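You operate a simulated robot arm through the tools that you are given. There is no shell and no other tool.

Carry out the task below with a simulated robot arm. There is one attempt and no reset: what you move stays moved.

JOB
Zero the counter, wind orange foil on drag till it shows 4 m, then put the brake on hold.
Fine: leave the rolls where they stand.

The check looks at the end state, three seconds after you hand in, the way a careful person would. Anything else that was tipped, shoved, dropped, spilled or broken makes it a failure.

ROBOT AND FRAMES
A 6-joint arm with a two-finger gripper, fixed in place. Base frame: the origin is at the foot of the arm, x ahead of it, y to its left, z up. Lengths are in cm, angles in degrees, forces in N, time in s.
Its first joint turns from -166.0 to 166.0 degrees. Payload 2.54 kg.
The tool frame sits at the grasp point between the pads (the TCP): z along the fingers, y along the line on which they close. The tips reach 3 cm beyond it. Largest opening 11.6 cm; the body of the gripper starts 9.5 cm behind the TCP.
Orientation is that of the tool frame in the base frame, as a unit quaternion [x, y, z, w]. With the fingers straight down and closing along the base's y, the tool's x points along the base's -x, its y along +y and its z along -z.

CONTROLS
- The arm moves only by the tool apply_moves. Its arguments are lists of equal length, an entry for each row: "delta_pos": the shift along the tool's x, y, z in units of 40 mm (1.0 is 40 mm), a list of three; "turn": the turn, a rotation vector about the tool's x, y, z in units of 6 degrees (1.0 is 6 degrees), a list of three; "grip": the finger opening in cm, from 0 to 11.6. In form: {"delta_pos": [[x, y, z], ...], "turn": [[wx, wy, wz], ...], "grip": [grip, ...]}. A call has 1 to 20 rows; each row shifts and turns the commanded pose from where the row before left it, along the tool's axes as they then stand. A call with a number of a shift or a turn outside -1 to 1 is refused whole. A row lasts 0.2 s, in which the tool goes at most 5 cm and 8.6 degrees; a call with a longer step from one row to the next is refused whole, and so is a gripper value outside its range. A pose out of reach is approached as far as the arm can. The call stops where the force on the tool passes 40 N (or 10 N more than at its start, if that is more) or the arm is blocked; 0.2 s more then pass. The fingers move at their own pace (about 7.2 cm/s each) and stop on an object; they squeeze with about 24 N. The grip force told is the motor's: it shows also when the fingers shut on nothing. Time passes only in rows, and 0.2 s behind the last, so rows that do not move let the fingers close. The reply holds the time, the measured pose of the TCP, the force on the tool along the base axes, the opening and the grip force, in the units named above and with some noise, with the torque about the TCP (base axes, N m) and any sound that the robot's microphone picked up.
- Cameras (640 x 400 px; columns grow to the right, rows downward): "scene" is fixed at [5.84, 50.96, 153.96]; the picture's right is [-0.73, -0.69, 0.00], its down [-0.22, 0.23, -0.95] and it looks along [0.65, -0.69, -0.32] (base axes); focal length 315 px, centre (320, 200). "wrist" rides on the gripper at [6.9, -1.5, -12.2] in the tool frame; the picture's right is [0.21, 0.98, 0.00], its down [-0.83, 0.18, -0.53] and it looks along [-0.52, 0.11, 0.85] (tool axes); focal length 251 px, centre (320, 200). There is no depth. A picture from a camera that has moved, and an enlarged one, comes with that camera's place and axes in the base frame and with its lens. The place of the scene camera against the robot may be out by one fixed shift of up to 2.5 cm in any direction.
- grab_frame(camera): a new picture of that camera. It takes no simulated time.
- enlarge(camera, box): a new picture of the part [left, top, right, bottom] of that camera's present view, enlarged. It takes no simulated time.
- sign_off(): hands the job in; it is judged then, once.

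Places have to be worked out from the pictures, the camera data and where the tool is seen. Open the gripper and draw the arm clear of the work before you hand the job in, unless the task says otherwise.

The tools are called after "Emit:" by a JSON object that holds its "name" and its "arguments". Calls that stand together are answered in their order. apply_moves: Moves the arm, as the interface text tells. Its arguments: {"type":"object","properties":{"delta_pos":{"type":"array","items":{"type":"array","items":{"type":"number"}}},"turn":{"type":"array","items":{"type":"array","items":{"type":"number"}}},"grip":{"type":"array","items":{"type":"number"}}},"required":["delta_pos","turn","grip"]} The other tools are called the same way: grab_frame (camera) takes a picture; enlarge (camera, box) takes an enlarged picture of a part of a camera's view; sign_off () hands the job in.

At the start:

```text
time_s: 0.0
tool_pos: [41.32, -13.25, 137.39]
tool_rot: [0.0, 1.0, -0.001, 0.001]
ft_force: [0.3, 0.6, -0.5]
ft_torque: [-0.03, -0.03, 0.0]
grip_width: 11.6
finger_force: 0.1
```

scene: 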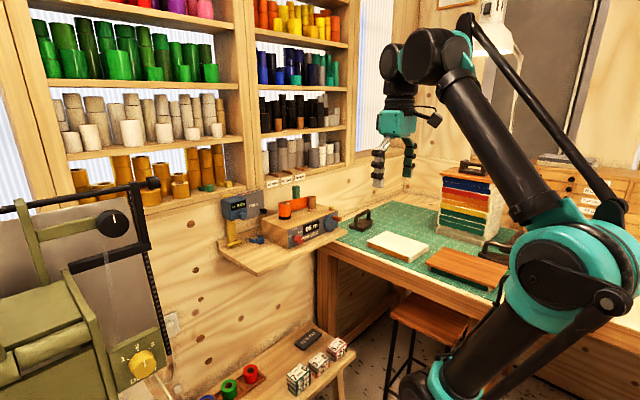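
wrist: 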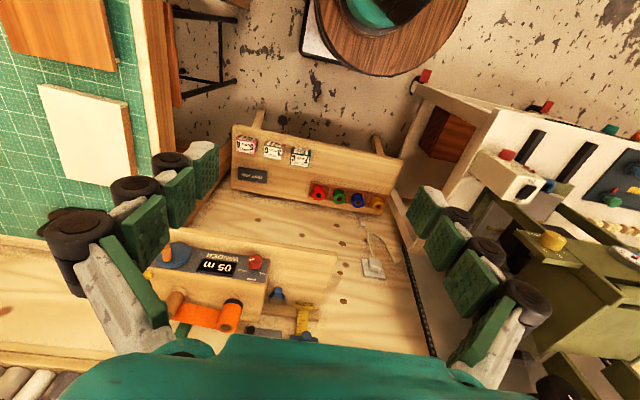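

I'll start by looking closely at the winder and its surroundings in both views.

Emit:
{"name": "enlarge", "arguments": {"camera": "scene", "box": [200, 160, 360, 280]}}

Emit:
{"name": "enlarge", "arguments": {"camera": "wrist", "box": [130, 220, 350, 350]}}

Emit:
{"name": "enlarge", "arguments": {"camera": "scene", "box": [200, 300, 380, 400]}}

Emit:
{"name": "enlarge", "arguments": {"camera": "scene", "box": [80, 180, 200, 400]}}

```text
3.33 times, centred on (280, 220) of scene
camera zoom: at [5.84, 50.96, 153.96], right [-0.73, -0.69, 0.0], down [-0.22, 0.23, -0.95], along [0.65, -0.69, -0.32], focal length 1049 px, centre (453, 133)
```

zoom: 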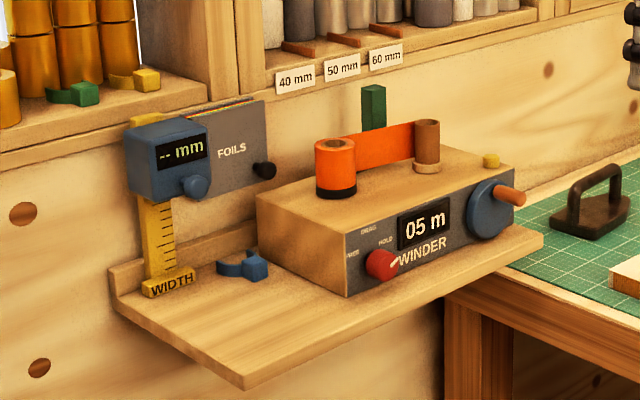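

```text
2.91 times, centred on (240, 285) of wrist
camera zoom: at [34.28, -14.79, 149.79], right [-0.21, 0.98, 0.0], down [0.83, 0.18, 0.53], along [0.52, 0.11, -0.85], focal length 731 px, centre (553, -47)
```

zoom: 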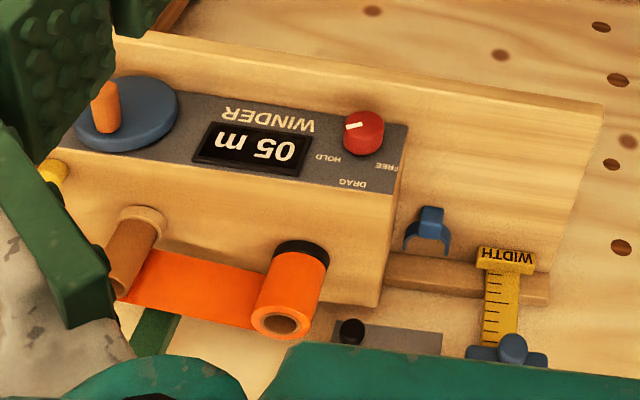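

```text
3.56 times, centred on (290, 350) of scene
camera zoom: at [5.84, 50.96, 153.96], right [-0.73, -0.69, 0.0], down [-0.22, 0.23, -0.95], along [0.65, -0.69, -0.32], focal length 1119 px, centre (427, -333)
```

zoom: 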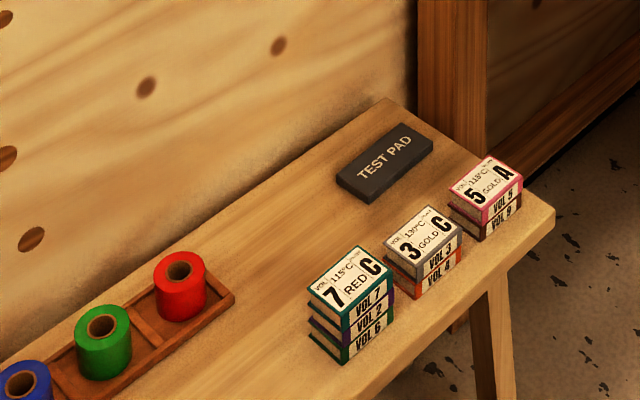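

```text
1.82 times, centred on (140, 290) of scene
camera zoom: at [5.84, 50.96, 153.96], right [-0.73, -0.69, 0.0], down [-0.22, 0.23, -0.95], along [0.65, -0.69, -0.32], focal length 572 px, centre (647, 36)
```

zoom: 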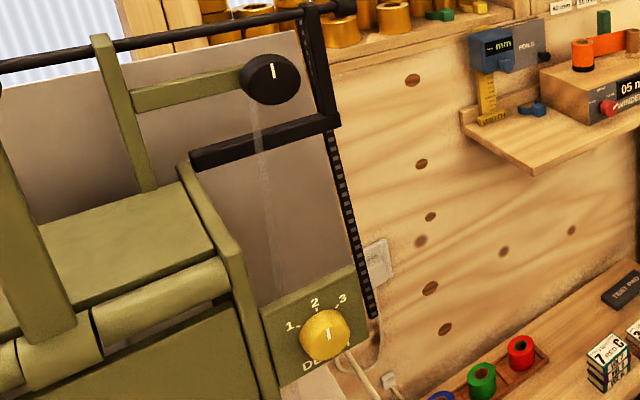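

The winder faces the robot (−x). I estimate the brake knob at about (85, −21, 102.5), the crank at about (86, −41, 103) and the yellow button on top at about (90, −46, 107). First I'll roll the tool half a turn so the camera ends up above the fingers when I point it forward.

Emit:
{"name": "apply_moves", "arguments": {"delta_pos": [[0, 0, 0], [0, 0, 0], [0, 0, 0], [0, 0, 0], [0, 0, 0], [0, 0, 0], [0, 0, 0], [0, 0, 0], [0, 0, 0], [0, 0, 0], [0, 0, 0], [0, 0, 0], [0, 0, 0], [0, 0, 0], [0, 0, 0]], "turn": [[0, 0, 1], [0, 0, 1], [0, 0, 1], [0, 0, 1], [0, 0, 1], [0, 0, 1], [0, 0, 1], [0, 0, 1], [0, 0, 1], [0, 0, 1], [0, 0, 1], [0, 0, 1], [0, 0, 1], [0, 0, 1], [0, 0, 1]], "grip": [11.6, 11.6, 11.6, 11.6, 11.6, 11.6, 11.6, 11.6, 11.6, 11.6, 11.6, 11.6, 11.6, 11.6, 11.6]}}

```text
time_s: 3.2
tool_pos: [41.21, -13.21, 137.54]
tool_rot: [0.707, 0.707, 0.0, 0.001]
ft_force: [-0.3, 0.5, -0.6]
ft_torque: [-0.01, -0.01, -0.02]
grip_width: 11.6
finger_force: 0.1
```

The roll works so far: it has turned 90°. I'll do the second 90°.

Emit:
{"name": "apply_moves", "arguments": {"delta_pos": [[0, 0, 0], [0, 0, 0], [0, 0, 0], [0, 0, 0], [0, 0, 0], [0, 0, 0], [0, 0, 0], [0, 0, 0], [0, 0, 0], [0, 0, 0], [0, 0, 0], [0, 0, 0], [0, 0, 0], [0, 0, 0], [0, 0, 0]], "turn": [[0, 0, 1], [0, 0, 1], [0, 0, 1], [0, 0, 1], [0, 0, 1], [0, 0, 1], [0, 0, 1], [0, 0, 1], [0, 0, 1], [0, 0, 1], [0, 0, 1], [0, 0, 1], [0, 0, 1], [0, 0, 1], [0, 0, 1]], "grip": [11.6, 11.6, 11.6, 11.6, 11.6, 11.6, 11.6, 11.6, 11.6, 11.6, 11.6, 11.6, 11.6, 11.6, 11.6]}}

```text
time_s: 6.4
tool_pos: [41.16, -13.2, 137.45]
tool_rot: [1.0, -0.001, 0.0, -0.001]
ft_force: [0.0, 0.1, 0.4]
ft_torque: [0.01, 0.01, -0.02]
grip_width: 11.59
finger_force: 0.2
```

The roll is done (tool x = +x). Next I'll pitch the tool to point forward while moving it gently ahead and to the right, well above the winder.

Emit:
{"name": "apply_moves", "arguments": {"delta_pos": [[0.325, 0.2, 0.017], [0.321, 0.2, 0.051], [0.314, 0.2, 0.084], [0.303, 0.2, 0.116], [0.29, 0.2, 0.148], [0.273, 0.2, 0.177], [0.253, 0.2, 0.205], [0.23, 0.2, 0.23], [0.205, 0.2, 0.253], [0.177, 0.2, 0.273]], "turn": [[0, 1, 0], [0, 1, 0], [0, 1, 0], [0, 1, 0], [0, 1, 0], [0, 1, 0], [0, 1, 0], [0, 1, 0], [0, 1, 0], [0, 1, 0]], "grip": [11.6, 11.6, 11.6, 11.6, 11.6, 11.6, 11.6, 11.6, 11.6, 11.6]}}

Emit:
{"name": "grab_frame", "arguments": {"camera": "wrist"}}

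Emit:
{"name": "grab_frame", "arguments": {"camera": "scene"}}

```text
time_s: 8.6
tool_pos: [54.37, -21.37, 136.86]
tool_rot: [0.865, 0.0, 0.501, 0.001]
ft_force: [0.4, 0.8, -0.5]
ft_torque: [-0.01, -0.02, -0.03]
grip_width: 11.57
finger_force: 0.1
```

```text
taken
camera wrist: at [47.04, -19.82, 149.0], right [0.11, -0.98, 0.19], down [-0.87, -0.18, -0.45], along [0.47, -0.12, -0.87], focal length 251 px, centre (320, 200)
```

wrist: 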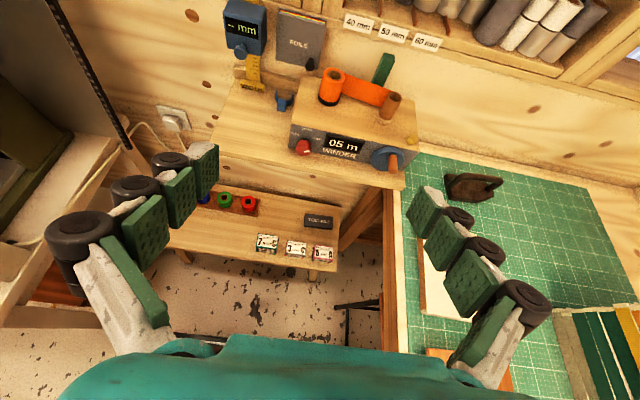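

```text
taken
```

scene: 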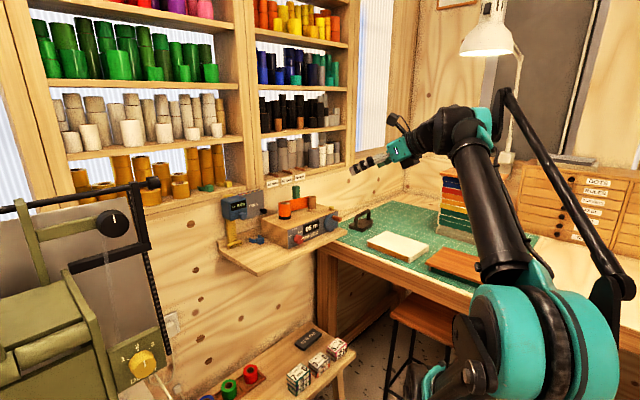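

The view is upright now and the winder is clearly visible, so I'll enlarge it.

Emit:
{"name": "enlarge", "arguments": {"camera": "wrist", "box": [270, 50, 430, 190]}}

Emit:
{"name": "enlarge", "arguments": {"camera": "wrist", "box": [280, 120, 360, 170]}}

Emit:
{"name": "enlarge", "arguments": {"camera": "scene", "box": [280, 195, 350, 250]}}

```text
2.86 times, centred on (350, 120) of wrist
camera zoom: at [47.04, -19.82, 149.0], right [0.11, -0.98, 0.19], down [-0.87, -0.18, -0.45], along [0.47, -0.12, -0.87], focal length 718 px, centre (234, 429)
```

zoom: 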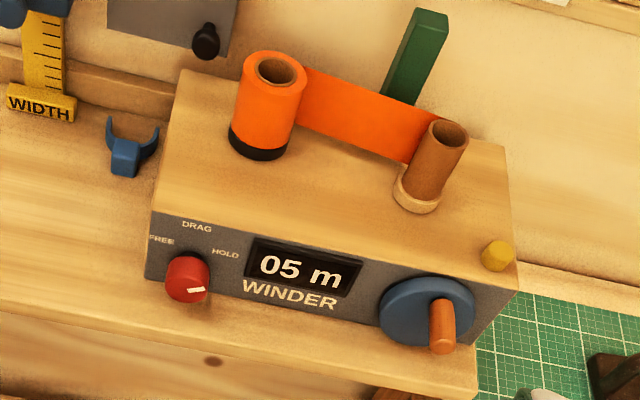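

```text
8.00 times, centred on (320, 145) of wrist
camera zoom: at [47.04, -19.82, 149.0], right [0.11, -0.98, 0.19], down [-0.87, -0.18, -0.45], along [0.47, -0.12, -0.87], focal length 2012 px, centre (320, 640)
```

zoom: 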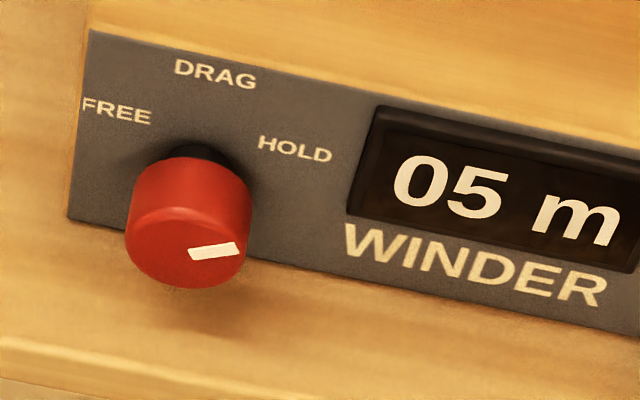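

```text
7.27 times, centred on (315, 222) of scene
camera zoom: at [5.84, 50.96, 153.96], right [-0.73, -0.69, 0.0], down [-0.22, 0.23, -0.95], along [0.65, -0.69, -0.32], focal length 2289 px, centre (356, 36)
```

zoom: 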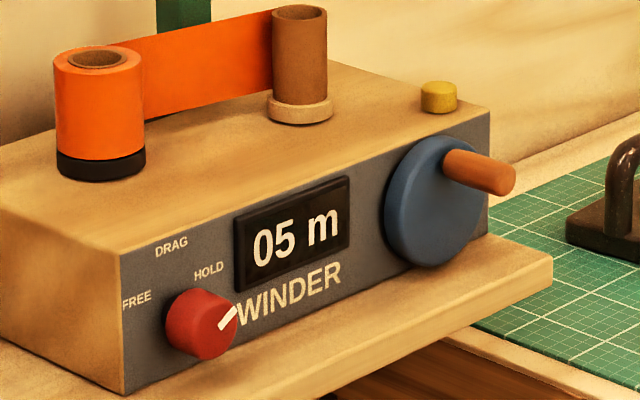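

The brake knob's white mark seems to point to HOLD, the counter shows 05 m, and the orange foil is already threaded. I'll finish pitching to horizontal and move to a vantage point straight in front of the winder.

Emit:
{"name": "apply_moves", "arguments": {"delta_pos": [[0, 0, 0], [0, 0, 0], [0, 0, 0], [0, 0, 0], [0, 0, 0], [-0.79, 0.36, 0.48], [-0.79, 0.36, 0.48], [-0.79, 0.36, 0.48], [-0.79, 0.36, 0.48], [-0.79, 0.36, 0.48], [-0.79, 0.36, 0.48], [0, 0, 0]], "turn": [[0, 1, 0], [0, 1, 0], [0, 1, 0], [0, 1, 0], [0, 1, 0], [0, 0, 0], [0, 0, 0], [0, 0, 0], [0, 0, 0], [0, 0, 0], [0, 0, 0], [0, 0, 0]], "grip": [11.6, 11.6, 11.6, 11.6, 11.6, 11.6, 11.6, 11.6, 11.6, 11.6, 11.6, 11.6]}}

Emit:
{"name": "grab_frame", "arguments": {"camera": "wrist"}}

Emit:
{"name": "enlarge", "arguments": {"camera": "wrist", "box": [200, 100, 440, 250]}}

Emit:
{"name": "grab_frame", "arguments": {"camera": "scene"}}

```text
time_s: 11.2
tool_pos: [65.71, -29.86, 117.8]
tool_rot: [0.707, 0.0, 0.707, 0.0]
ft_force: [1.1, 0.6, 0.7]
ft_torque: [0.0, 0.03, -0.02]
grip_width: 11.6
finger_force: 0.0
```

```text
taken
camera wrist: at [53.47, -28.37, 124.91], right [0.0, -0.98, 0.22], down [-0.53, -0.18, -0.83], along [0.85, -0.12, -0.52], focal length 251 px, centre (320, 200)
```

wrist: 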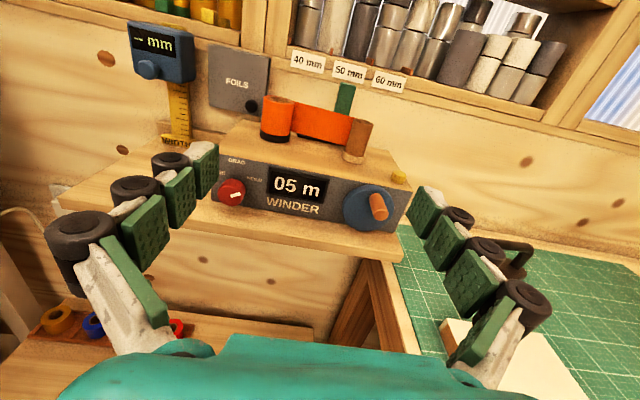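

```text
2.67 times, centred on (320, 175) of wrist
camera zoom: at [53.47, -28.37, 124.91], right [0.0, -0.98, 0.22], down [-0.53, -0.18, -0.83], along [0.85, -0.12, -0.52], focal length 670 px, centre (320, 267)
```

zoom: 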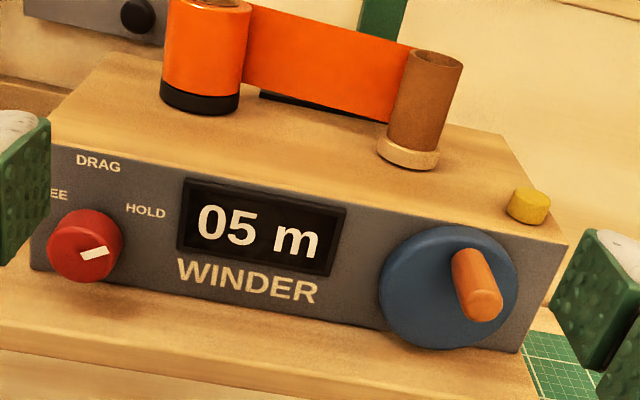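

```text
taken
```

scene: 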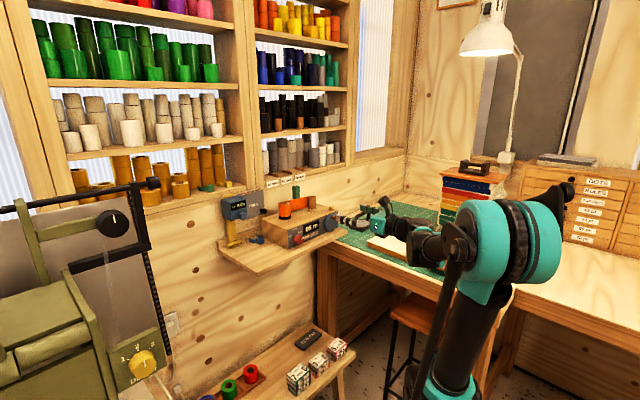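

Triangulating from three wrist views gives knob face ≈ (82, −21, 106), crank disc centre ≈ (82.7, −39.3, 107) and yellow button ≈ (86.3, −43.4, 111.5); the scene camera seems to be offset. I'll close the fingers, pitch the tool to 45° down and move to a position above and in front of the yellow button to refine this.

Emit:
{"name": "apply_moves", "arguments": {"delta_pos": [[0, 0, 0], [0, 0, 0], [0, 0, 0], [0, 0, 0], [0, 0, 0], [0, 0, 0], [0, 0, 0], [0, 0, 0], [0.545, 0.5625, 0.18], [0.545, 0.5625, 0.18], [0.545, 0.5625, 0.18], [0.545, 0.5625, 0.18], [0.545, 0.5625, 0.18], [0.545, 0.5625, 0.18], [0, 0, 0]], "turn": [[0, -1, 0], [0, -1, 0], [0, -1, 0], [0, -1, 0], [0, -1, 0], [0, -1, 0], [0, -1, 0], [0, -0.5, 0], [0, 0, 0], [0, 0, 0], [0, 0, 0], [0, 0, 0], [0, 0, 0], [0, 0, 0], [0, 0, 0]], "grip": [0, 0, 0, 0, 0, 0, 0, 0, 0, 0, 0, 0, 0, 0, 0]}}

Emit:
{"name": "grab_frame", "arguments": {"camera": "wrist"}}

Emit:
{"name": "enlarge", "arguments": {"camera": "scene", "box": [260, 150, 400, 260]}}

```text
time_s: 14.4
tool_pos: [78.0, -43.53, 124.09]
tool_rot: [0.924, 0.0, 0.383, 0.0]
ft_force: [-0.1, -0.3, 0.0]
ft_torque: [0.03, -0.02, -0.02]
grip_width: 0.01
finger_force: 23.8
```

```text
taken
camera wrist: at [74.21, -41.99, 137.66], right [0.15, -0.98, 0.15], down [-0.96, -0.18, -0.21], along [0.23, -0.12, -0.97], focal length 251 px, centre (320, 200)
```

wrist: 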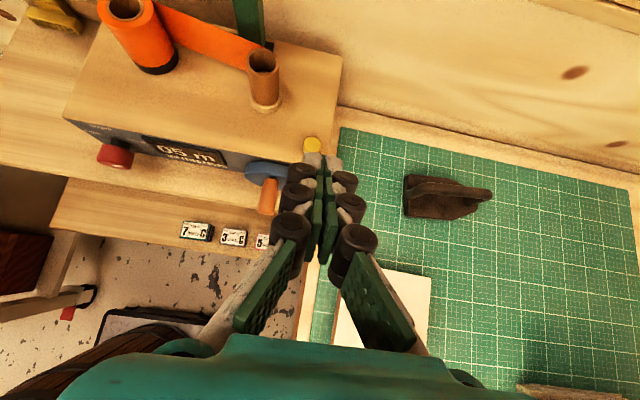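

```text
3.64 times, centred on (330, 205) of scene
camera zoom: at [5.84, 50.96, 153.96], right [-0.73, -0.69, 0.0], down [-0.22, 0.23, -0.95], along [0.65, -0.69, -0.32], focal length 1144 px, centre (284, 182)
```

zoom: 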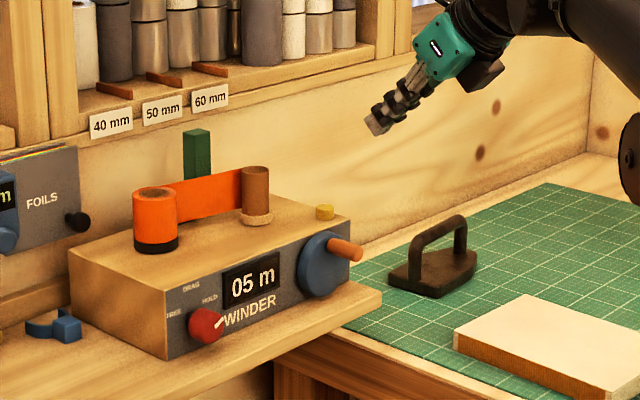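

The new view agrees on the button: about (86.4, −43.3, 111.5). I'll bring the closed fingertips to about 4 cm above it and check the alignment.

Emit:
{"name": "apply_moves", "arguments": {"delta_pos": [[0.044, -0.01, 0.575], [0.044, -0.01, 0.575], [0.044, -0.01, 0.575], [0.044, 0, 0.575], [0, 0, 0]], "turn": [[0, 0, 0], [0, 0, 0], [0, 0, 0], [0, 0, 0], [0, 0, 0]], "grip": [0, 0, 0, 0, 0]}}

Emit:
{"name": "enlarge", "arguments": {"camera": "wrist", "box": [240, 80, 400, 200]}}

Emit:
{"name": "enlarge", "arguments": {"camera": "scene", "box": [290, 170, 370, 230]}}

```text
time_s: 15.6
tool_pos: [85.17, -43.36, 117.91]
tool_rot: [0.924, 0.0, 0.383, -0.001]
ft_force: [0.2, 0.1, -0.3]
ft_torque: [0.0, 0.01, -0.02]
grip_width: 0.0
finger_force: 24.3
```

```text
3.33 times, centred on (320, 140) of wrist
camera zoom: at [81.27, -41.78, 131.63], right [0.15, -0.98, 0.15], down [-0.96, -0.18, -0.21], along [0.23, -0.12, -0.97], focal length 838 px, centre (320, 400)
```

zoom: 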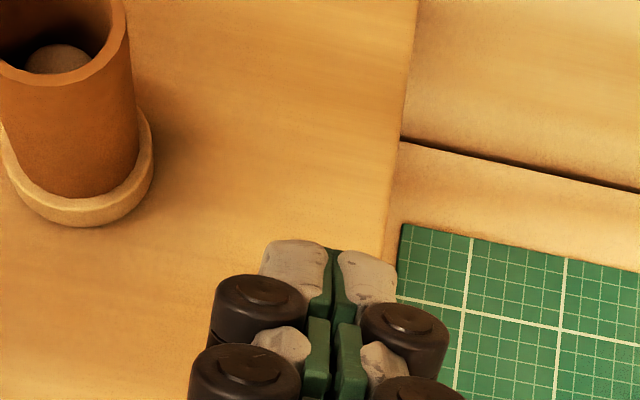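

```text
6.67 times, centred on (330, 200) of scene
camera zoom: at [5.84, 50.96, 153.96], right [-0.73, -0.69, 0.0], down [-0.22, 0.23, -0.95], along [0.65, -0.69, -0.32], focal length 2098 px, centre (253, 200)
```

zoom: 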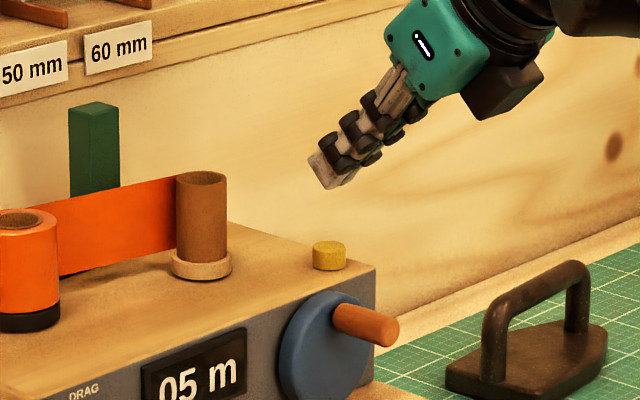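

In the scene view the tips are directly above the button with about a 3.6 cm gap, matching my estimate. I'll descend 2.4 cm, then press in small steps.

Emit:
{"name": "apply_moves", "arguments": {"delta_pos": [[-0.212, 0, 0.212], [-0.212, 0, 0.212], [-0.0442, 0, 0.0442], [-0.0442, 0, 0.0442], [-0.0442, 0, 0.0442], [-0.0442, 0, 0.0442], [-0.0442, 0, 0.0442], [-0.0442, 0, 0.0442]], "turn": [[0, 0, 0], [0, 0, 0], [0, 0, 0], [0, 0, 0], [0, 0, 0], [0, 0, 0], [0, 0, 0], [0, 0, 0]], "grip": [0, 0, 0, 0, 0, 0, 0, 0]}}

Emit:
{"name": "enlarge", "arguments": {"camera": "scene", "box": [270, 180, 350, 240]}}

```text
time_s: 17.4
tool_pos: [85.24, -43.41, 114.05]
tool_rot: [0.924, 0.0, 0.383, 0.0]
ft_force: [-0.3, 1.2, -0.7]
ft_torque: [-0.01, 0.03, 0.02]
grip_width: 0.0
finger_force: 23.7
```

```text
6.67 times, centred on (310, 210) of scene
camera zoom: at [5.84, 50.96, 153.96], right [-0.73, -0.69, 0.0], down [-0.22, 0.23, -0.95], along [0.65, -0.69, -0.32], focal length 2098 px, centre (387, 133)
```

zoom: 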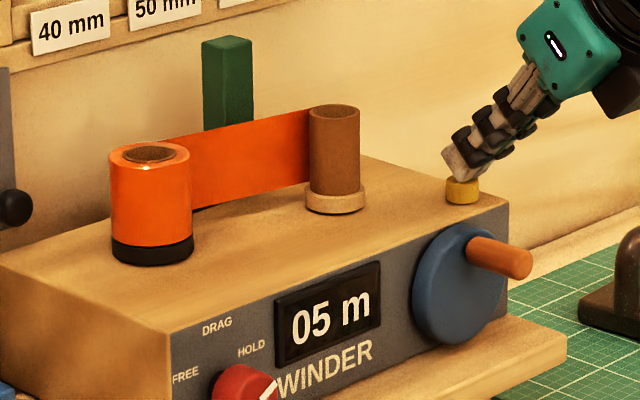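

Almost touching the button, with no force yet. I'll keep stepping down slowly.

Emit:
{"name": "apply_moves", "arguments": {"delta_pos": [[-0.0354, 0, 0.0354], [-0.0354, 0, 0.0354], [-0.0354, 0, 0.0354]], "turn": [[0, 0, 0], [0, 0, 0], [0, 0, 0]], "grip": [0, 0, 0]}}

Emit:
{"name": "enlarge", "arguments": {"camera": "scene", "box": [270, 180, 350, 240]}}

```text
time_s: 18.2
tool_pos: [85.19, -43.32, 113.54]
tool_rot: [0.924, 0.0, 0.383, -0.001]
ft_force: [0.5, -1.1, 2.0]
ft_torque: [0.01, 0.01, -0.01]
grip_width: 0.61
finger_force: 28.6
heard: click
```

```text
6.67 times, centred on (310, 210) of scene
camera zoom: at [5.84, 50.96, 153.96], right [-0.73, -0.69, 0.0], down [-0.22, 0.23, -0.95], along [0.65, -0.69, -0.32], focal length 2098 px, centre (387, 133)
```

zoom: 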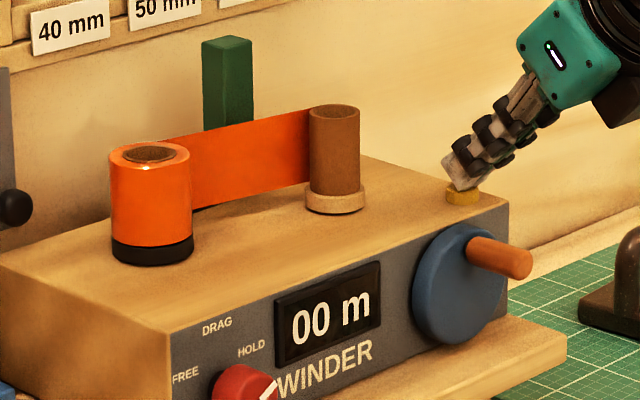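

The button clicked and the counter now reads 00 m. I'll back off upward, retreat, move to y ≈ −21 and pitch to horizontal with the gripper open, in front of the brake knob.

Emit:
{"name": "apply_moves", "arguments": {"delta_pos": [[0.471, 0, -0.471], [0.471, 0, -0.471], [0.471, 0, -0.471], [-0.393, -0.611, -0.393], [-0.393, -0.611, -0.393], [-0.393, -0.611, -0.393], [-0.393, -0.611, -0.393], [-0.393, -0.611, -0.393], [-0.393, -0.611, -0.393], [-0.393, -0.611, -0.393], [-0.393, -0.611, -0.393], [-0.393, -0.611, -0.393], [0, 0, 0], [0, 0, 0], [0, 0, 0], [0, 0, 0], [0, 0, 0], [0, 0, 0], [0, 0, 0], [0, 0, 0]], "turn": [[0, 0, 0], [0, 0, 0], [0, 0, 0], [0, 0, 0], [0, 0, 0], [0, 0, 0], [0, 0, 0], [0, 0, 0], [0, 0, 0], [0, 0, 0], [0, 0, 0], [0, 0, 0], [0, 1, 0], [0, 1, 0], [0, 1, 0], [0, 1, 0], [0, 1, 0], [0, 1, 0], [0, 1, 0], [0, 0.5, 0]], "grip": [0, 0, 0, 0, 0, 0, 0, 0, 0, 0, 0, 0, 7, 7, 7, 7, 7, 7, 7, 7]}}

Emit:
{"name": "enlarge", "arguments": {"camera": "scene", "box": [270, 180, 350, 240]}}

Emit:
{"name": "grab_frame", "arguments": {"camera": "wrist"}}

```text
time_s: 22.4
tool_pos: [65.14, -21.31, 121.46]
tool_rot: [0.706, 0.001, 0.708, 0.0]
ft_force: [0.5, 0.6, -0.6]
ft_torque: [0.01, -0.02, 0.01]
grip_width: 6.97
finger_force: 0.0
```

```text
6.67 times, centred on (310, 210) of scene
camera zoom: at [5.84, 50.96, 153.96], right [-0.73, -0.69, 0.0], down [-0.22, 0.23, -0.95], along [0.65, -0.69, -0.32], focal length 2098 px, centre (387, 133)
```

zoom: 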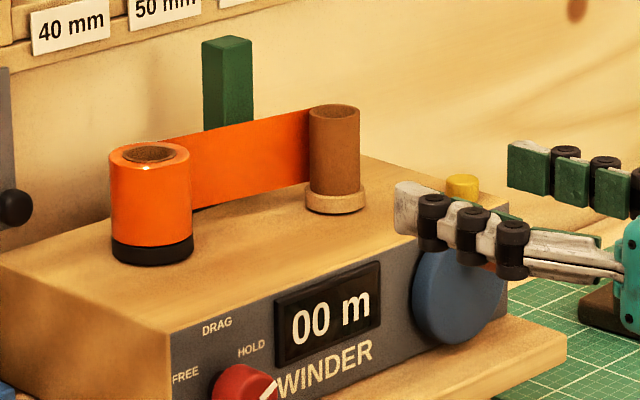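

```text
taken
camera wrist: at [52.83, -19.83, 128.51], right [0.0, -0.98, 0.22], down [-0.53, -0.18, -0.83], along [0.85, -0.12, -0.52], focal length 251 px, centre (320, 200)
```

wrist: 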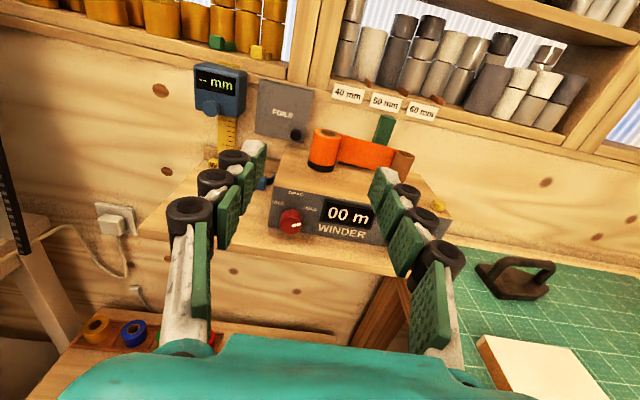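

The counter stays at 00 m. I'll lower to knob height, still well in front of it.

Emit:
{"name": "apply_moves", "arguments": {"delta_pos": [[-0.76, -0.02, 0.1], [-0.76, -0.02, 0.1], [-0.76, -0.02, 0.1], [-0.76, -0.02, 0.1], [-0.76, -0.02, 0.1], [0, 0, 0.25], [0, 0, 0]], "turn": [[0, 0, 0], [0, 0, 0], [0, 0, 0], [0, 0, 0], [0, 0, 0], [0, 0, 0], [0, 0, 0]], "grip": [7, 7, 7, 7, 7, 7, 7]}}

Emit:
{"name": "grab_frame", "arguments": {"camera": "wrist"}}

Emit:
{"name": "enlarge", "arguments": {"camera": "wrist", "box": [260, 110, 380, 200]}}

Emit:
{"name": "enlarge", "arguments": {"camera": "scene", "box": [250, 180, 370, 260]}}

```text
time_s: 24.0
tool_pos: [68.12, -21.03, 106.21]
tool_rot: [0.707, 0.0, 0.707, -0.001]
ft_force: [0.5, -0.2, 0.0]
ft_torque: [-0.02, 0.0, -0.03]
grip_width: 7.0
finger_force: 0.1
```

```text
taken
camera wrist: at [55.86, -19.48, 113.28], right [0.0, -0.98, 0.22], down [-0.53, -0.18, -0.83], along [0.85, -0.12, -0.52], focal length 251 px, centre (320, 200)
```

wrist: 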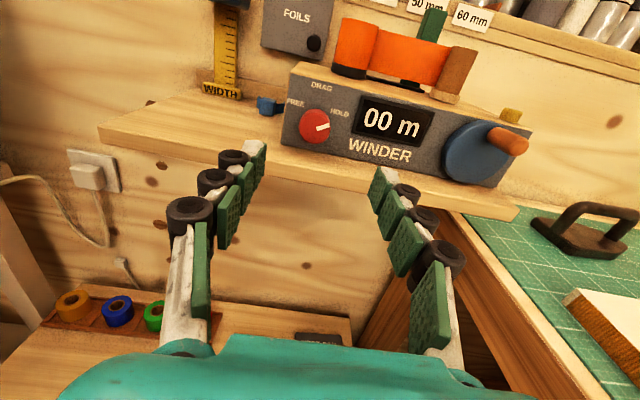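

```text
4.44 times, centred on (320, 155) of wrist
camera zoom: at [55.86, -19.48, 113.28], right [0.0, -0.98, 0.22], down [-0.53, -0.18, -0.83], along [0.85, -0.12, -0.52], focal length 1118 px, centre (320, 400)
```

zoom: 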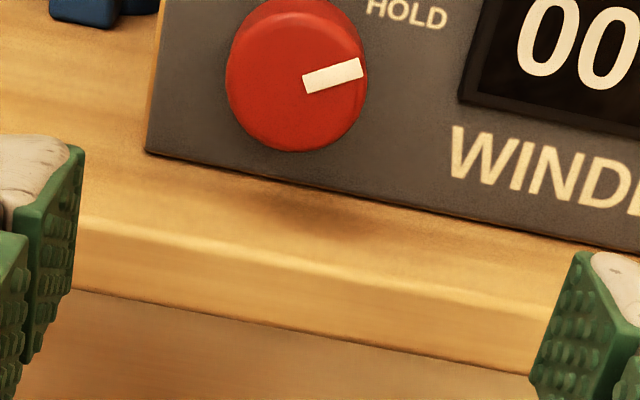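

```text
5.00 times, centred on (310, 220) of scene
camera zoom: at [5.84, 50.96, 153.96], right [-0.73, -0.69, 0.0], down [-0.22, 0.23, -0.95], along [0.65, -0.69, -0.32], focal length 1573 px, centre (370, 100)
```

zoom: 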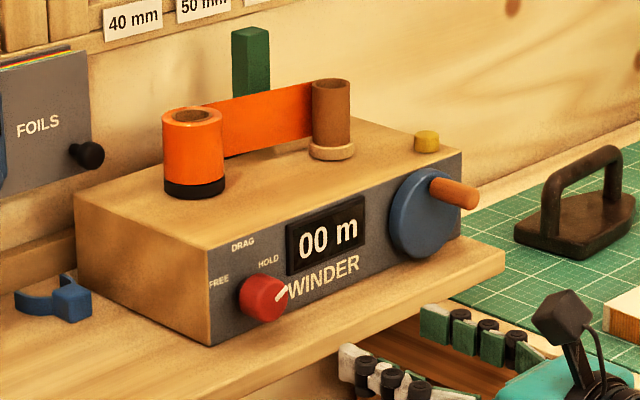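

The knob face centre refines to about (82.3, −20.7, 105.8), about 3.3 cm across, with the mark on HOLD. DRAG is roughly 57° counter-clockwise, so I'll close in to a few cm and pre-roll the tool clockwise by about 28° so that the turn is symmetric.

Emit:
{"name": "apply_moves", "arguments": {"delta_pos": [[-0.05, -0.04, 0.45], [-0.06, -0.043, 0.45], [0, 0, 0.45], [0, 0, 0.45], [0, 0, 0], [0, 0, 0], [0, 0, 0], [0, 0, 0], [0, 0, 0], [0, 0, 0]], "turn": [[0, 0, 0], [0, 0, 0], [0, 0, 0], [0, 0, 0], [0, 0, 1], [0, 0, 1], [0, 0, 1], [0, 0, 1], [0, 0, 0.75], [0, 0, 0]], "grip": [6, 6, 6, 6, 6, 6, 6, 6, 6, 6]}}

Emit:
{"name": "grab_frame", "arguments": {"camera": "wrist"}}

Emit:
{"name": "enlarge", "arguments": {"camera": "scene", "box": [260, 190, 360, 260]}}

```text
time_s: 26.2
tool_pos: [75.29, -20.64, 105.83]
tool_rot: [0.685, -0.174, 0.686, -0.173]
ft_force: [-0.4, -0.5, 0.1]
ft_torque: [0.01, 0.01, -0.01]
grip_width: 5.99
finger_force: 0.0
```

```text
taken
camera wrist: at [63.06, -22.59, 112.76], right [0.0, -0.96, -0.28], down [-0.53, 0.24, -0.81], along [0.85, 0.15, -0.51], focal length 251 px, centre (320, 200)
```

wrist: 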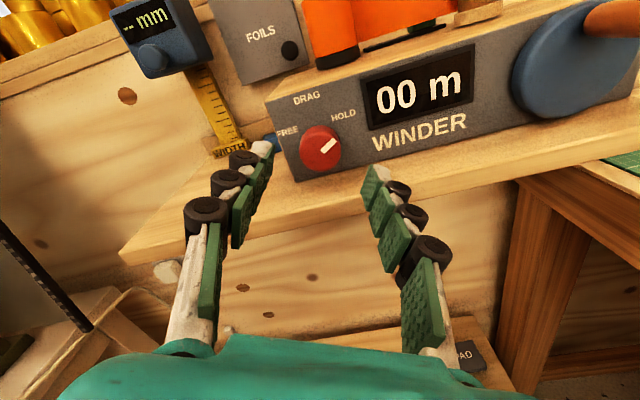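

```text
5.71 times, centred on (310, 225) of scene
camera zoom: at [5.84, 50.96, 153.96], right [-0.73, -0.69, 0.0], down [-0.22, 0.23, -0.95], along [0.65, -0.69, -0.32], focal length 1798 px, centre (377, 57)
```

zoom: 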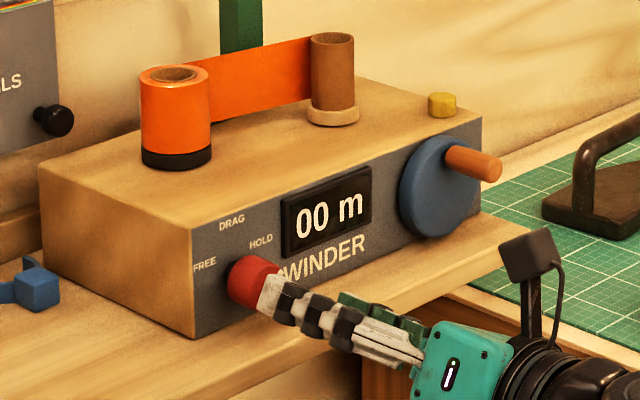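

The knob sits on the approach line (computed centre y ≈ −20.55, z ≈ 105.8; tool at −20.6, 105.8). I'll advance 5.5 cm with fingers either side of it, then close.

Emit:
{"name": "apply_moves", "arguments": {"delta_pos": [[0, 0, 0.45], [0, 0, 0.45], [0, 0, 0.3], [0, 0, 0.15], [0, 0, 0]], "turn": [[0, 0, 0], [0, 0, 0], [0, 0, 0], [0, 0, 0], [0, 0, 0]], "grip": [6, 6, 6, 6, 6]}}

Emit:
{"name": "grab_frame", "arguments": {"camera": "wrist"}}

Emit:
{"name": "enlarge", "arguments": {"camera": "scene", "box": [260, 190, 360, 260]}}

```text
time_s: 27.4
tool_pos: [80.79, -20.66, 105.79]
tool_rot: [0.685, -0.174, 0.685, -0.174]
ft_force: [-0.7, 0.8, 0.1]
ft_torque: [0.03, -0.04, 0.03]
grip_width: 5.99
finger_force: 0.0
```

```text
taken
camera wrist: at [68.46, -22.59, 112.77], right [0.0, -0.96, -0.28], down [-0.53, 0.23, -0.81], along [0.85, 0.15, -0.51], focal length 251 px, centre (320, 200)
```

wrist: 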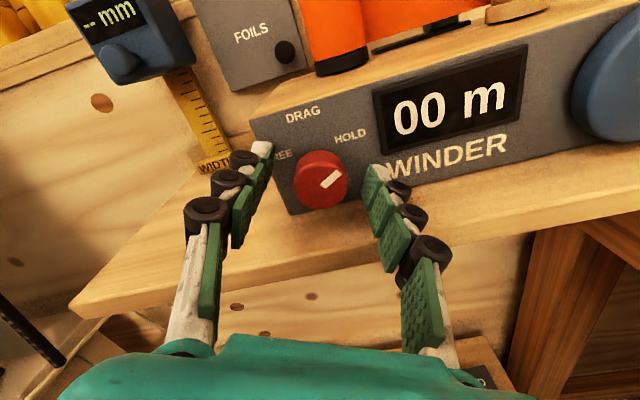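

```text
5.71 times, centred on (310, 225) of scene
camera zoom: at [5.84, 50.96, 153.96], right [-0.73, -0.69, 0.0], down [-0.22, 0.23, -0.95], along [0.65, -0.69, -0.32], focal length 1798 px, centre (377, 57)
```

zoom: 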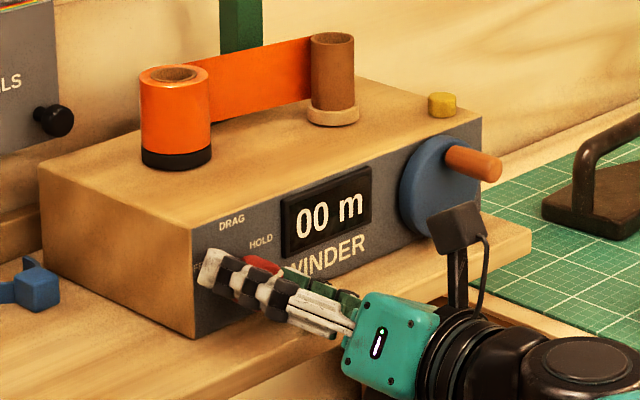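

The knob face seems to be at x ≈ 82.8, so I'll advance another 0.6 cm for a firmer hold and close on it.

Emit:
{"name": "apply_moves", "arguments": {"delta_pos": [[0, 0, 0.1], [0, 0, 0.05], [0, 0, 0], [0, 0, 0], [0, 0, 0], [0, 0, 0]], "turn": [[0, 0, 0], [0, 0, 0], [0, 0, 0], [0, 0, 0], [0, 0, 0], [0, 0, 0]], "grip": [6, 6, 2.5, 2.5, 2.5, 2.5]}}

Emit:
{"name": "enlarge", "arguments": {"camera": "wrist", "box": [240, 100, 400, 220]}}

```text
time_s: 28.8
tool_pos: [81.32, -20.82, 105.77]
tool_rot: [0.685, -0.174, 0.686, -0.173]
ft_force: [0.7, -7.5, -3.8]
ft_torque: [-0.02, 0.07, -0.2]
grip_width: 3.14
finger_force: 45.3
```

```text
3.33 times, centred on (320, 160) of wrist
camera zoom: at [69.05, -22.65, 112.75], right [0.0, -0.96, -0.28], down [-0.53, 0.24, -0.81], along [0.85, 0.15, -0.51], focal length 838 px, centre (320, 333)
```

zoom: 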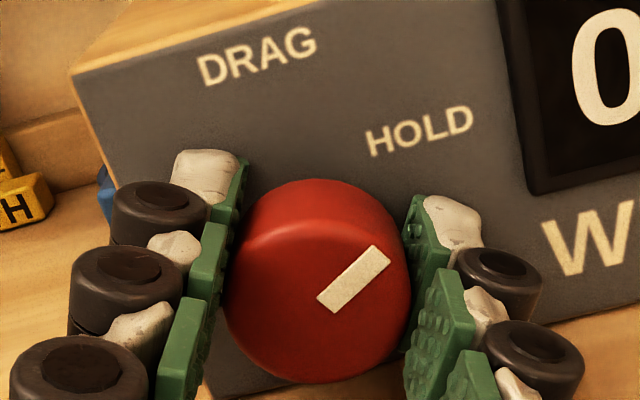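

Gripped at 3.14 cm. I'll ease the slight side load with a 1.6 mm shift, then turn the knob counter-clockwise about 57° towards DRAG.

Emit:
{"name": "apply_moves", "arguments": {"delta_pos": [[0, 0.04, 0], [0, 0, 0], [0, 0, 0], [0, 0, 0], [0, 0, 0], [0, 0, 0], [0, 0, 0], [0, 0, 0], [0, 0, 0], [0, 0, 0], [0, 0, 0], [0, 0, 0]], "turn": [[0, 0, 0], [0, 0, -1], [0, 0, -1], [0, 0, -1], [0, 0, -1], [0, 0, -1], [0, 0, -1], [0, 0, -1], [0, 0, -1], [0, 0, -1], [0, 0, -0.5], [0, 0, 0]], "grip": [2.5, 2.5, 2.5, 2.5, 2.5, 2.5, 2.5, 2.5, 2.5, 2.5, 2.5, 2.5]}}

Emit:
{"name": "enlarge", "arguments": {"camera": "wrist", "box": [240, 100, 400, 220]}}

Emit:
{"name": "enlarge", "arguments": {"camera": "scene", "box": [260, 190, 360, 260]}}

```text
time_s: 30.0
tool_pos: [81.36, -20.65, 105.85]
tool_rot: [0.706, -0.033, 0.707, -0.035]
ft_force: [-0.6, 6.7, 11.7]
ft_torque: [0.01, -0.31, 0.07]
grip_width: 3.17
finger_force: 45.0
stopped in row 6: the force on the tool passed its limit at 40 N (the readings are from after the stop); the commanded pose is now the measured one
```

```text
3.33 times, centred on (320, 160) of wrist
camera zoom: at [69.04, -19.84, 112.98], right [0.0, -0.99, 0.12], down [-0.53, -0.1, -0.84], along [0.85, -0.06, -0.53], focal length 838 px, centre (320, 333)
```

zoom: 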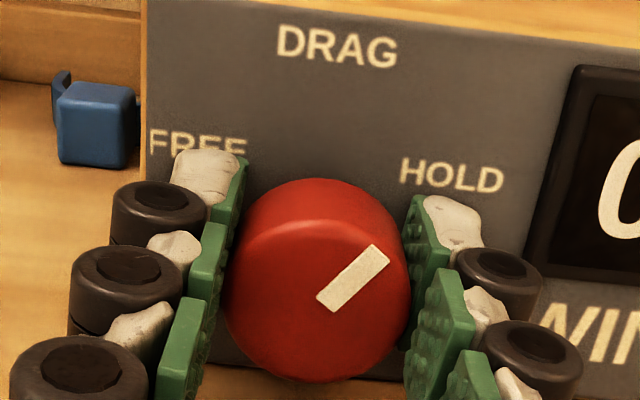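

```text
5.71 times, centred on (310, 225) of scene
camera zoom: at [5.84, 50.96, 153.96], right [-0.73, -0.69, 0.0], down [-0.22, 0.23, -0.95], along [0.65, -0.69, -0.32], focal length 1798 px, centre (377, 57)
```

zoom: 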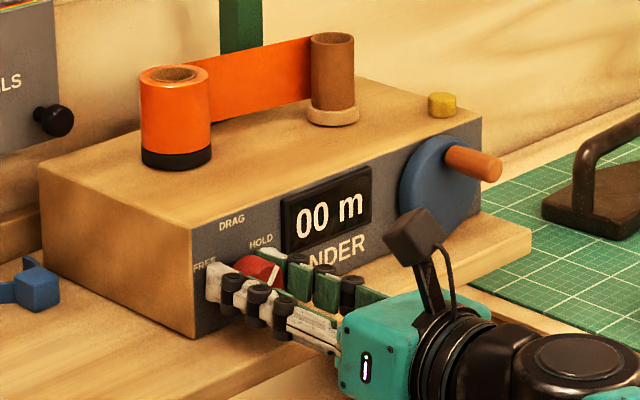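

The knob is turning with the gripper (about 23° so far), but sideways load stopped the call because my axis is slightly off the knob's. The residual force points up and left, so I'll shift the tool that way to relieve it.

Emit:
{"name": "apply_moves", "arguments": {"delta_pos": [[0.05, -0.025, 0], [0, 0, 0]], "turn": [[0, 0, 0], [0, 0, 0]], "grip": [2.5, 2.5]}}

```text
time_s: 30.6
tool_pos: [81.38, -20.69, 105.83]
tool_rot: [0.707, -0.033, 0.706, -0.035]
ft_force: [-10.4, 5.0, -36.5]
ft_torque: [0.01, 0.79, 0.14]
grip_width: 3.14
finger_force: 44.9
```

That overshot: the vertical direction is very stiff. I'll shift back down 1.5 mm and go on in small increments, correcting by force.

Emit:
{"name": "apply_moves", "arguments": {"delta_pos": [[-0.038, 0, 0], [0, 0, 0]], "turn": [[0, 0, 0], [0, 0, 0]], "grip": [2.5, 2.5]}}

```text
time_s: 31.2
tool_pos: [81.35, -20.61, 105.93]
tool_rot: [0.706, -0.035, 0.707, -0.035]
ft_force: [-11.4, 3.6, -5.3]
ft_torque: [0.0, 0.08, 0.09]
grip_width: 3.17
finger_force: 44.8
```

Load is low again. I'll turn another 12° counter-clockwise.

Emit:
{"name": "apply_moves", "arguments": {"delta_pos": [[0, 0, -0.01], [0, 0, 0], [0, 0, 0]], "turn": [[0, 0, -1], [0, 0, -1], [0, 0, 0]], "grip": [2.5, 2.5, 2.5]}}

Emit:
{"name": "enlarge", "arguments": {"camera": "wrist", "box": [240, 100, 400, 220]}}

```text
time_s: 32.0
tool_pos: [81.31, -20.53, 105.87]
tool_rot: [0.706, 0.04, 0.706, 0.039]
ft_force: [-4.8, 6.2, -0.6]
ft_torque: [0.02, 0.03, 0.15]
grip_width: 3.14
finger_force: 44.8
```

```text
3.33 times, centred on (320, 160) of wrist
camera zoom: at [69.06, -18.32, 112.7], right [0.0, -0.95, 0.32], down [-0.53, -0.27, -0.8], along [0.85, -0.17, -0.5], focal length 838 px, centre (320, 333)
```

zoom: 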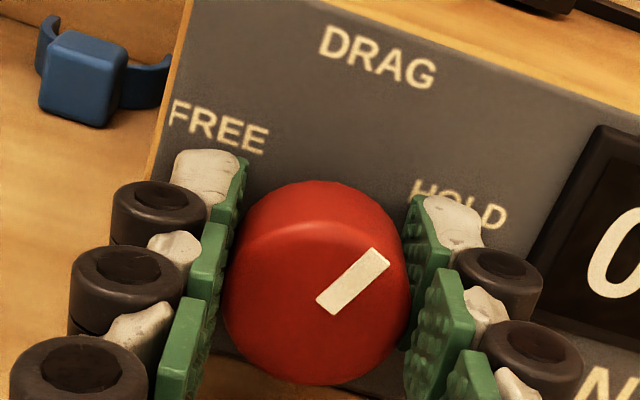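

Force is low and it has turned about 35° in all. I'll turn another 18°.

Emit:
{"name": "apply_moves", "arguments": {"delta_pos": [[0, -0.01, 0], [0, 0, 0], [0, 0, 0], [0, 0, 0]], "turn": [[0, 0, -1], [0, 0, -1], [0, 0, -1], [0, 0, 0]], "grip": [2.5, 2.5, 2.5, 2.5]}}

Emit:
{"name": "enlarge", "arguments": {"camera": "wrist", "box": [240, 100, 400, 220]}}

```text
time_s: 33.0
tool_pos: [81.4, -20.48, 105.8]
tool_rot: [0.691, 0.151, 0.692, 0.148]
ft_force: [2.0, 11.4, 1.1]
ft_torque: [0.01, -0.12, 0.31]
grip_width: 3.11
finger_force: 44.1
```

```text
3.33 times, centred on (320, 160) of wrist
camera zoom: at [69.05, -16.29, 111.65], right [0.0, -0.8, 0.6], down [-0.53, -0.51, -0.68], along [0.85, -0.32, -0.43], focal length 838 px, centre (320, 333)
```

zoom: 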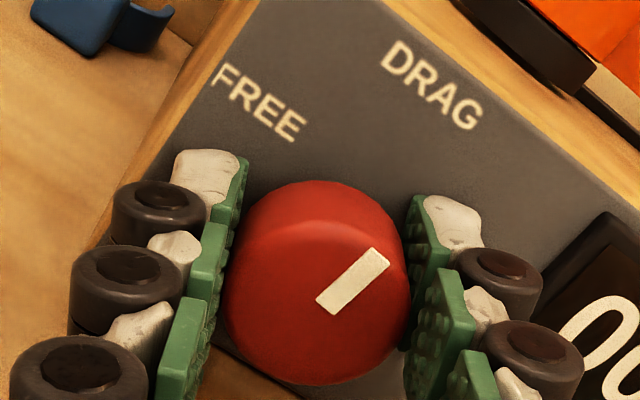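

The mark now points about 10° clockwise of DRAG (straight up). I'll turn about 8.5° more.

Emit:
{"name": "apply_moves", "arguments": {"delta_pos": [[0, -0.02, 0], [0, 0, 0], [0, 0, 0]], "turn": [[0, 0, -0.8], [0, 0, -0.6], [0, 0, 0]], "grip": [2.5, 2.5, 2.5]}}

Emit:
{"name": "enlarge", "arguments": {"camera": "wrist", "box": [240, 100, 400, 220]}}

Emit:
{"name": "enlarge", "arguments": {"camera": "scene", "box": [260, 190, 360, 260]}}

```text
time_s: 33.8
tool_pos: [81.41, -20.53, 105.85]
tool_rot: [0.678, 0.201, 0.679, 0.199]
ft_force: [3.8, 11.0, 9.8]
ft_torque: [0.0, -0.19, 0.18]
grip_width: 3.14
finger_force: 45.3
```

```text
3.33 times, centred on (320, 160) of wrist
camera zoom: at [69.06, -15.46, 110.94], right [0.0, -0.7, 0.71], down [-0.53, -0.6, -0.6], along [0.85, -0.38, -0.38], focal length 838 px, centre (320, 333)
```

zoom: 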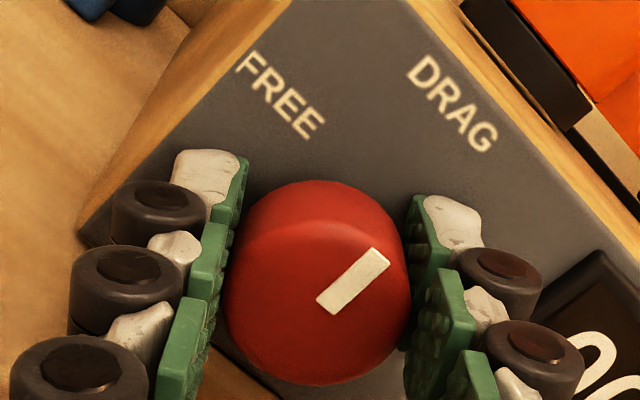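

```text
5.71 times, centred on (310, 225) of scene
camera zoom: at [5.84, 50.96, 153.96], right [-0.73, -0.69, 0.0], down [-0.22, 0.23, -0.95], along [0.65, -0.69, -0.32], focal length 1798 px, centre (377, 57)
```

zoom: 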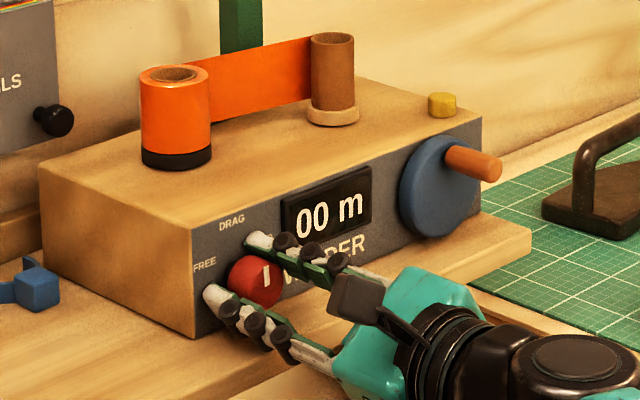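

The mark now looks upright, towards DRAG. I'll open the fingers, back straight out and check where it settles.

Emit:
{"name": "apply_moves", "arguments": {"delta_pos": [[0, 0, 0], [0, 0, 0], [0, 0, 0], [0, 0, -0.5], [0, 0, -0.5], [0, 0, -0.5], [0, 0, -0.5], [0, 0, -0.5], [0, 0, 0]], "turn": [[0, 0, 0], [0, 0, 0], [0, 0, 0], [0, 0, 0], [0, 0, 0], [0, 0, 1], [0, 0, 1], [0, 0, 1], [0, 0, 1]], "grip": [6, 6, 6, 6, 6, 6, 6, 6, 6]}}

Emit:
{"name": "grab_frame", "arguments": {"camera": "wrist"}}

Emit:
{"name": "enlarge", "arguments": {"camera": "wrist", "box": [260, 80, 420, 200]}}

Emit:
{"name": "enlarge", "arguments": {"camera": "scene", "box": [260, 190, 360, 260]}}

```text
time_s: 35.8
tool_pos: [71.44, -20.46, 105.88]
tool_rot: [0.705, 0.053, 0.705, 0.053]
ft_force: [0.2, -0.1, 0.3]
ft_torque: [-0.02, -0.02, -0.03]
grip_width: 5.98
finger_force: 0.1
```

```text
taken
camera wrist: at [59.03, -18.01, 112.52], right [0.0, -0.93, 0.36], down [-0.53, -0.3, -0.79], along [0.85, -0.19, -0.5], focal length 251 px, centre (320, 200)
```

wrist: 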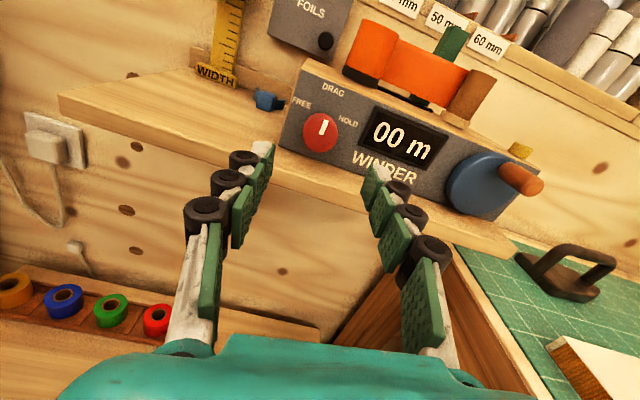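

```text
3.33 times, centred on (340, 140) of wrist
camera zoom: at [59.03, -18.01, 112.52], right [0.0, -0.93, 0.36], down [-0.53, -0.3, -0.79], along [0.85, -0.19, -0.5], focal length 838 px, centre (253, 400)
```

zoom: 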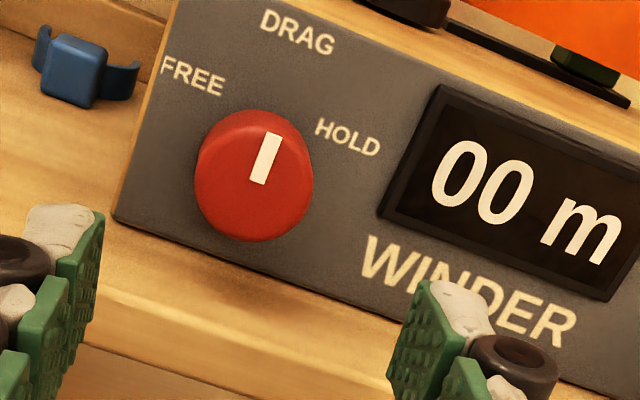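

```text
5.71 times, centred on (310, 225) of scene
camera zoom: at [5.84, 50.96, 153.96], right [-0.73, -0.69, 0.0], down [-0.22, 0.23, -0.95], along [0.65, -0.69, -0.32], focal length 1798 px, centre (377, 57)
```

zoom: 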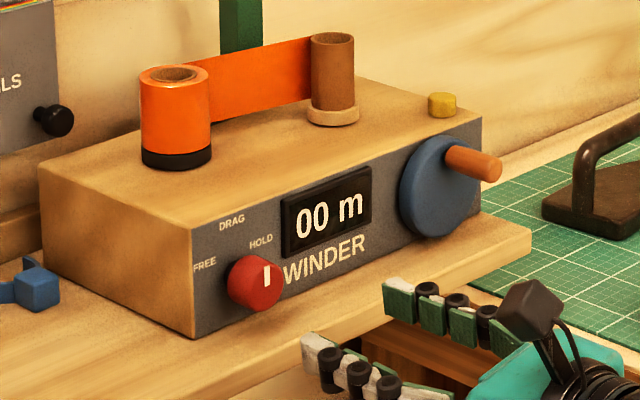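

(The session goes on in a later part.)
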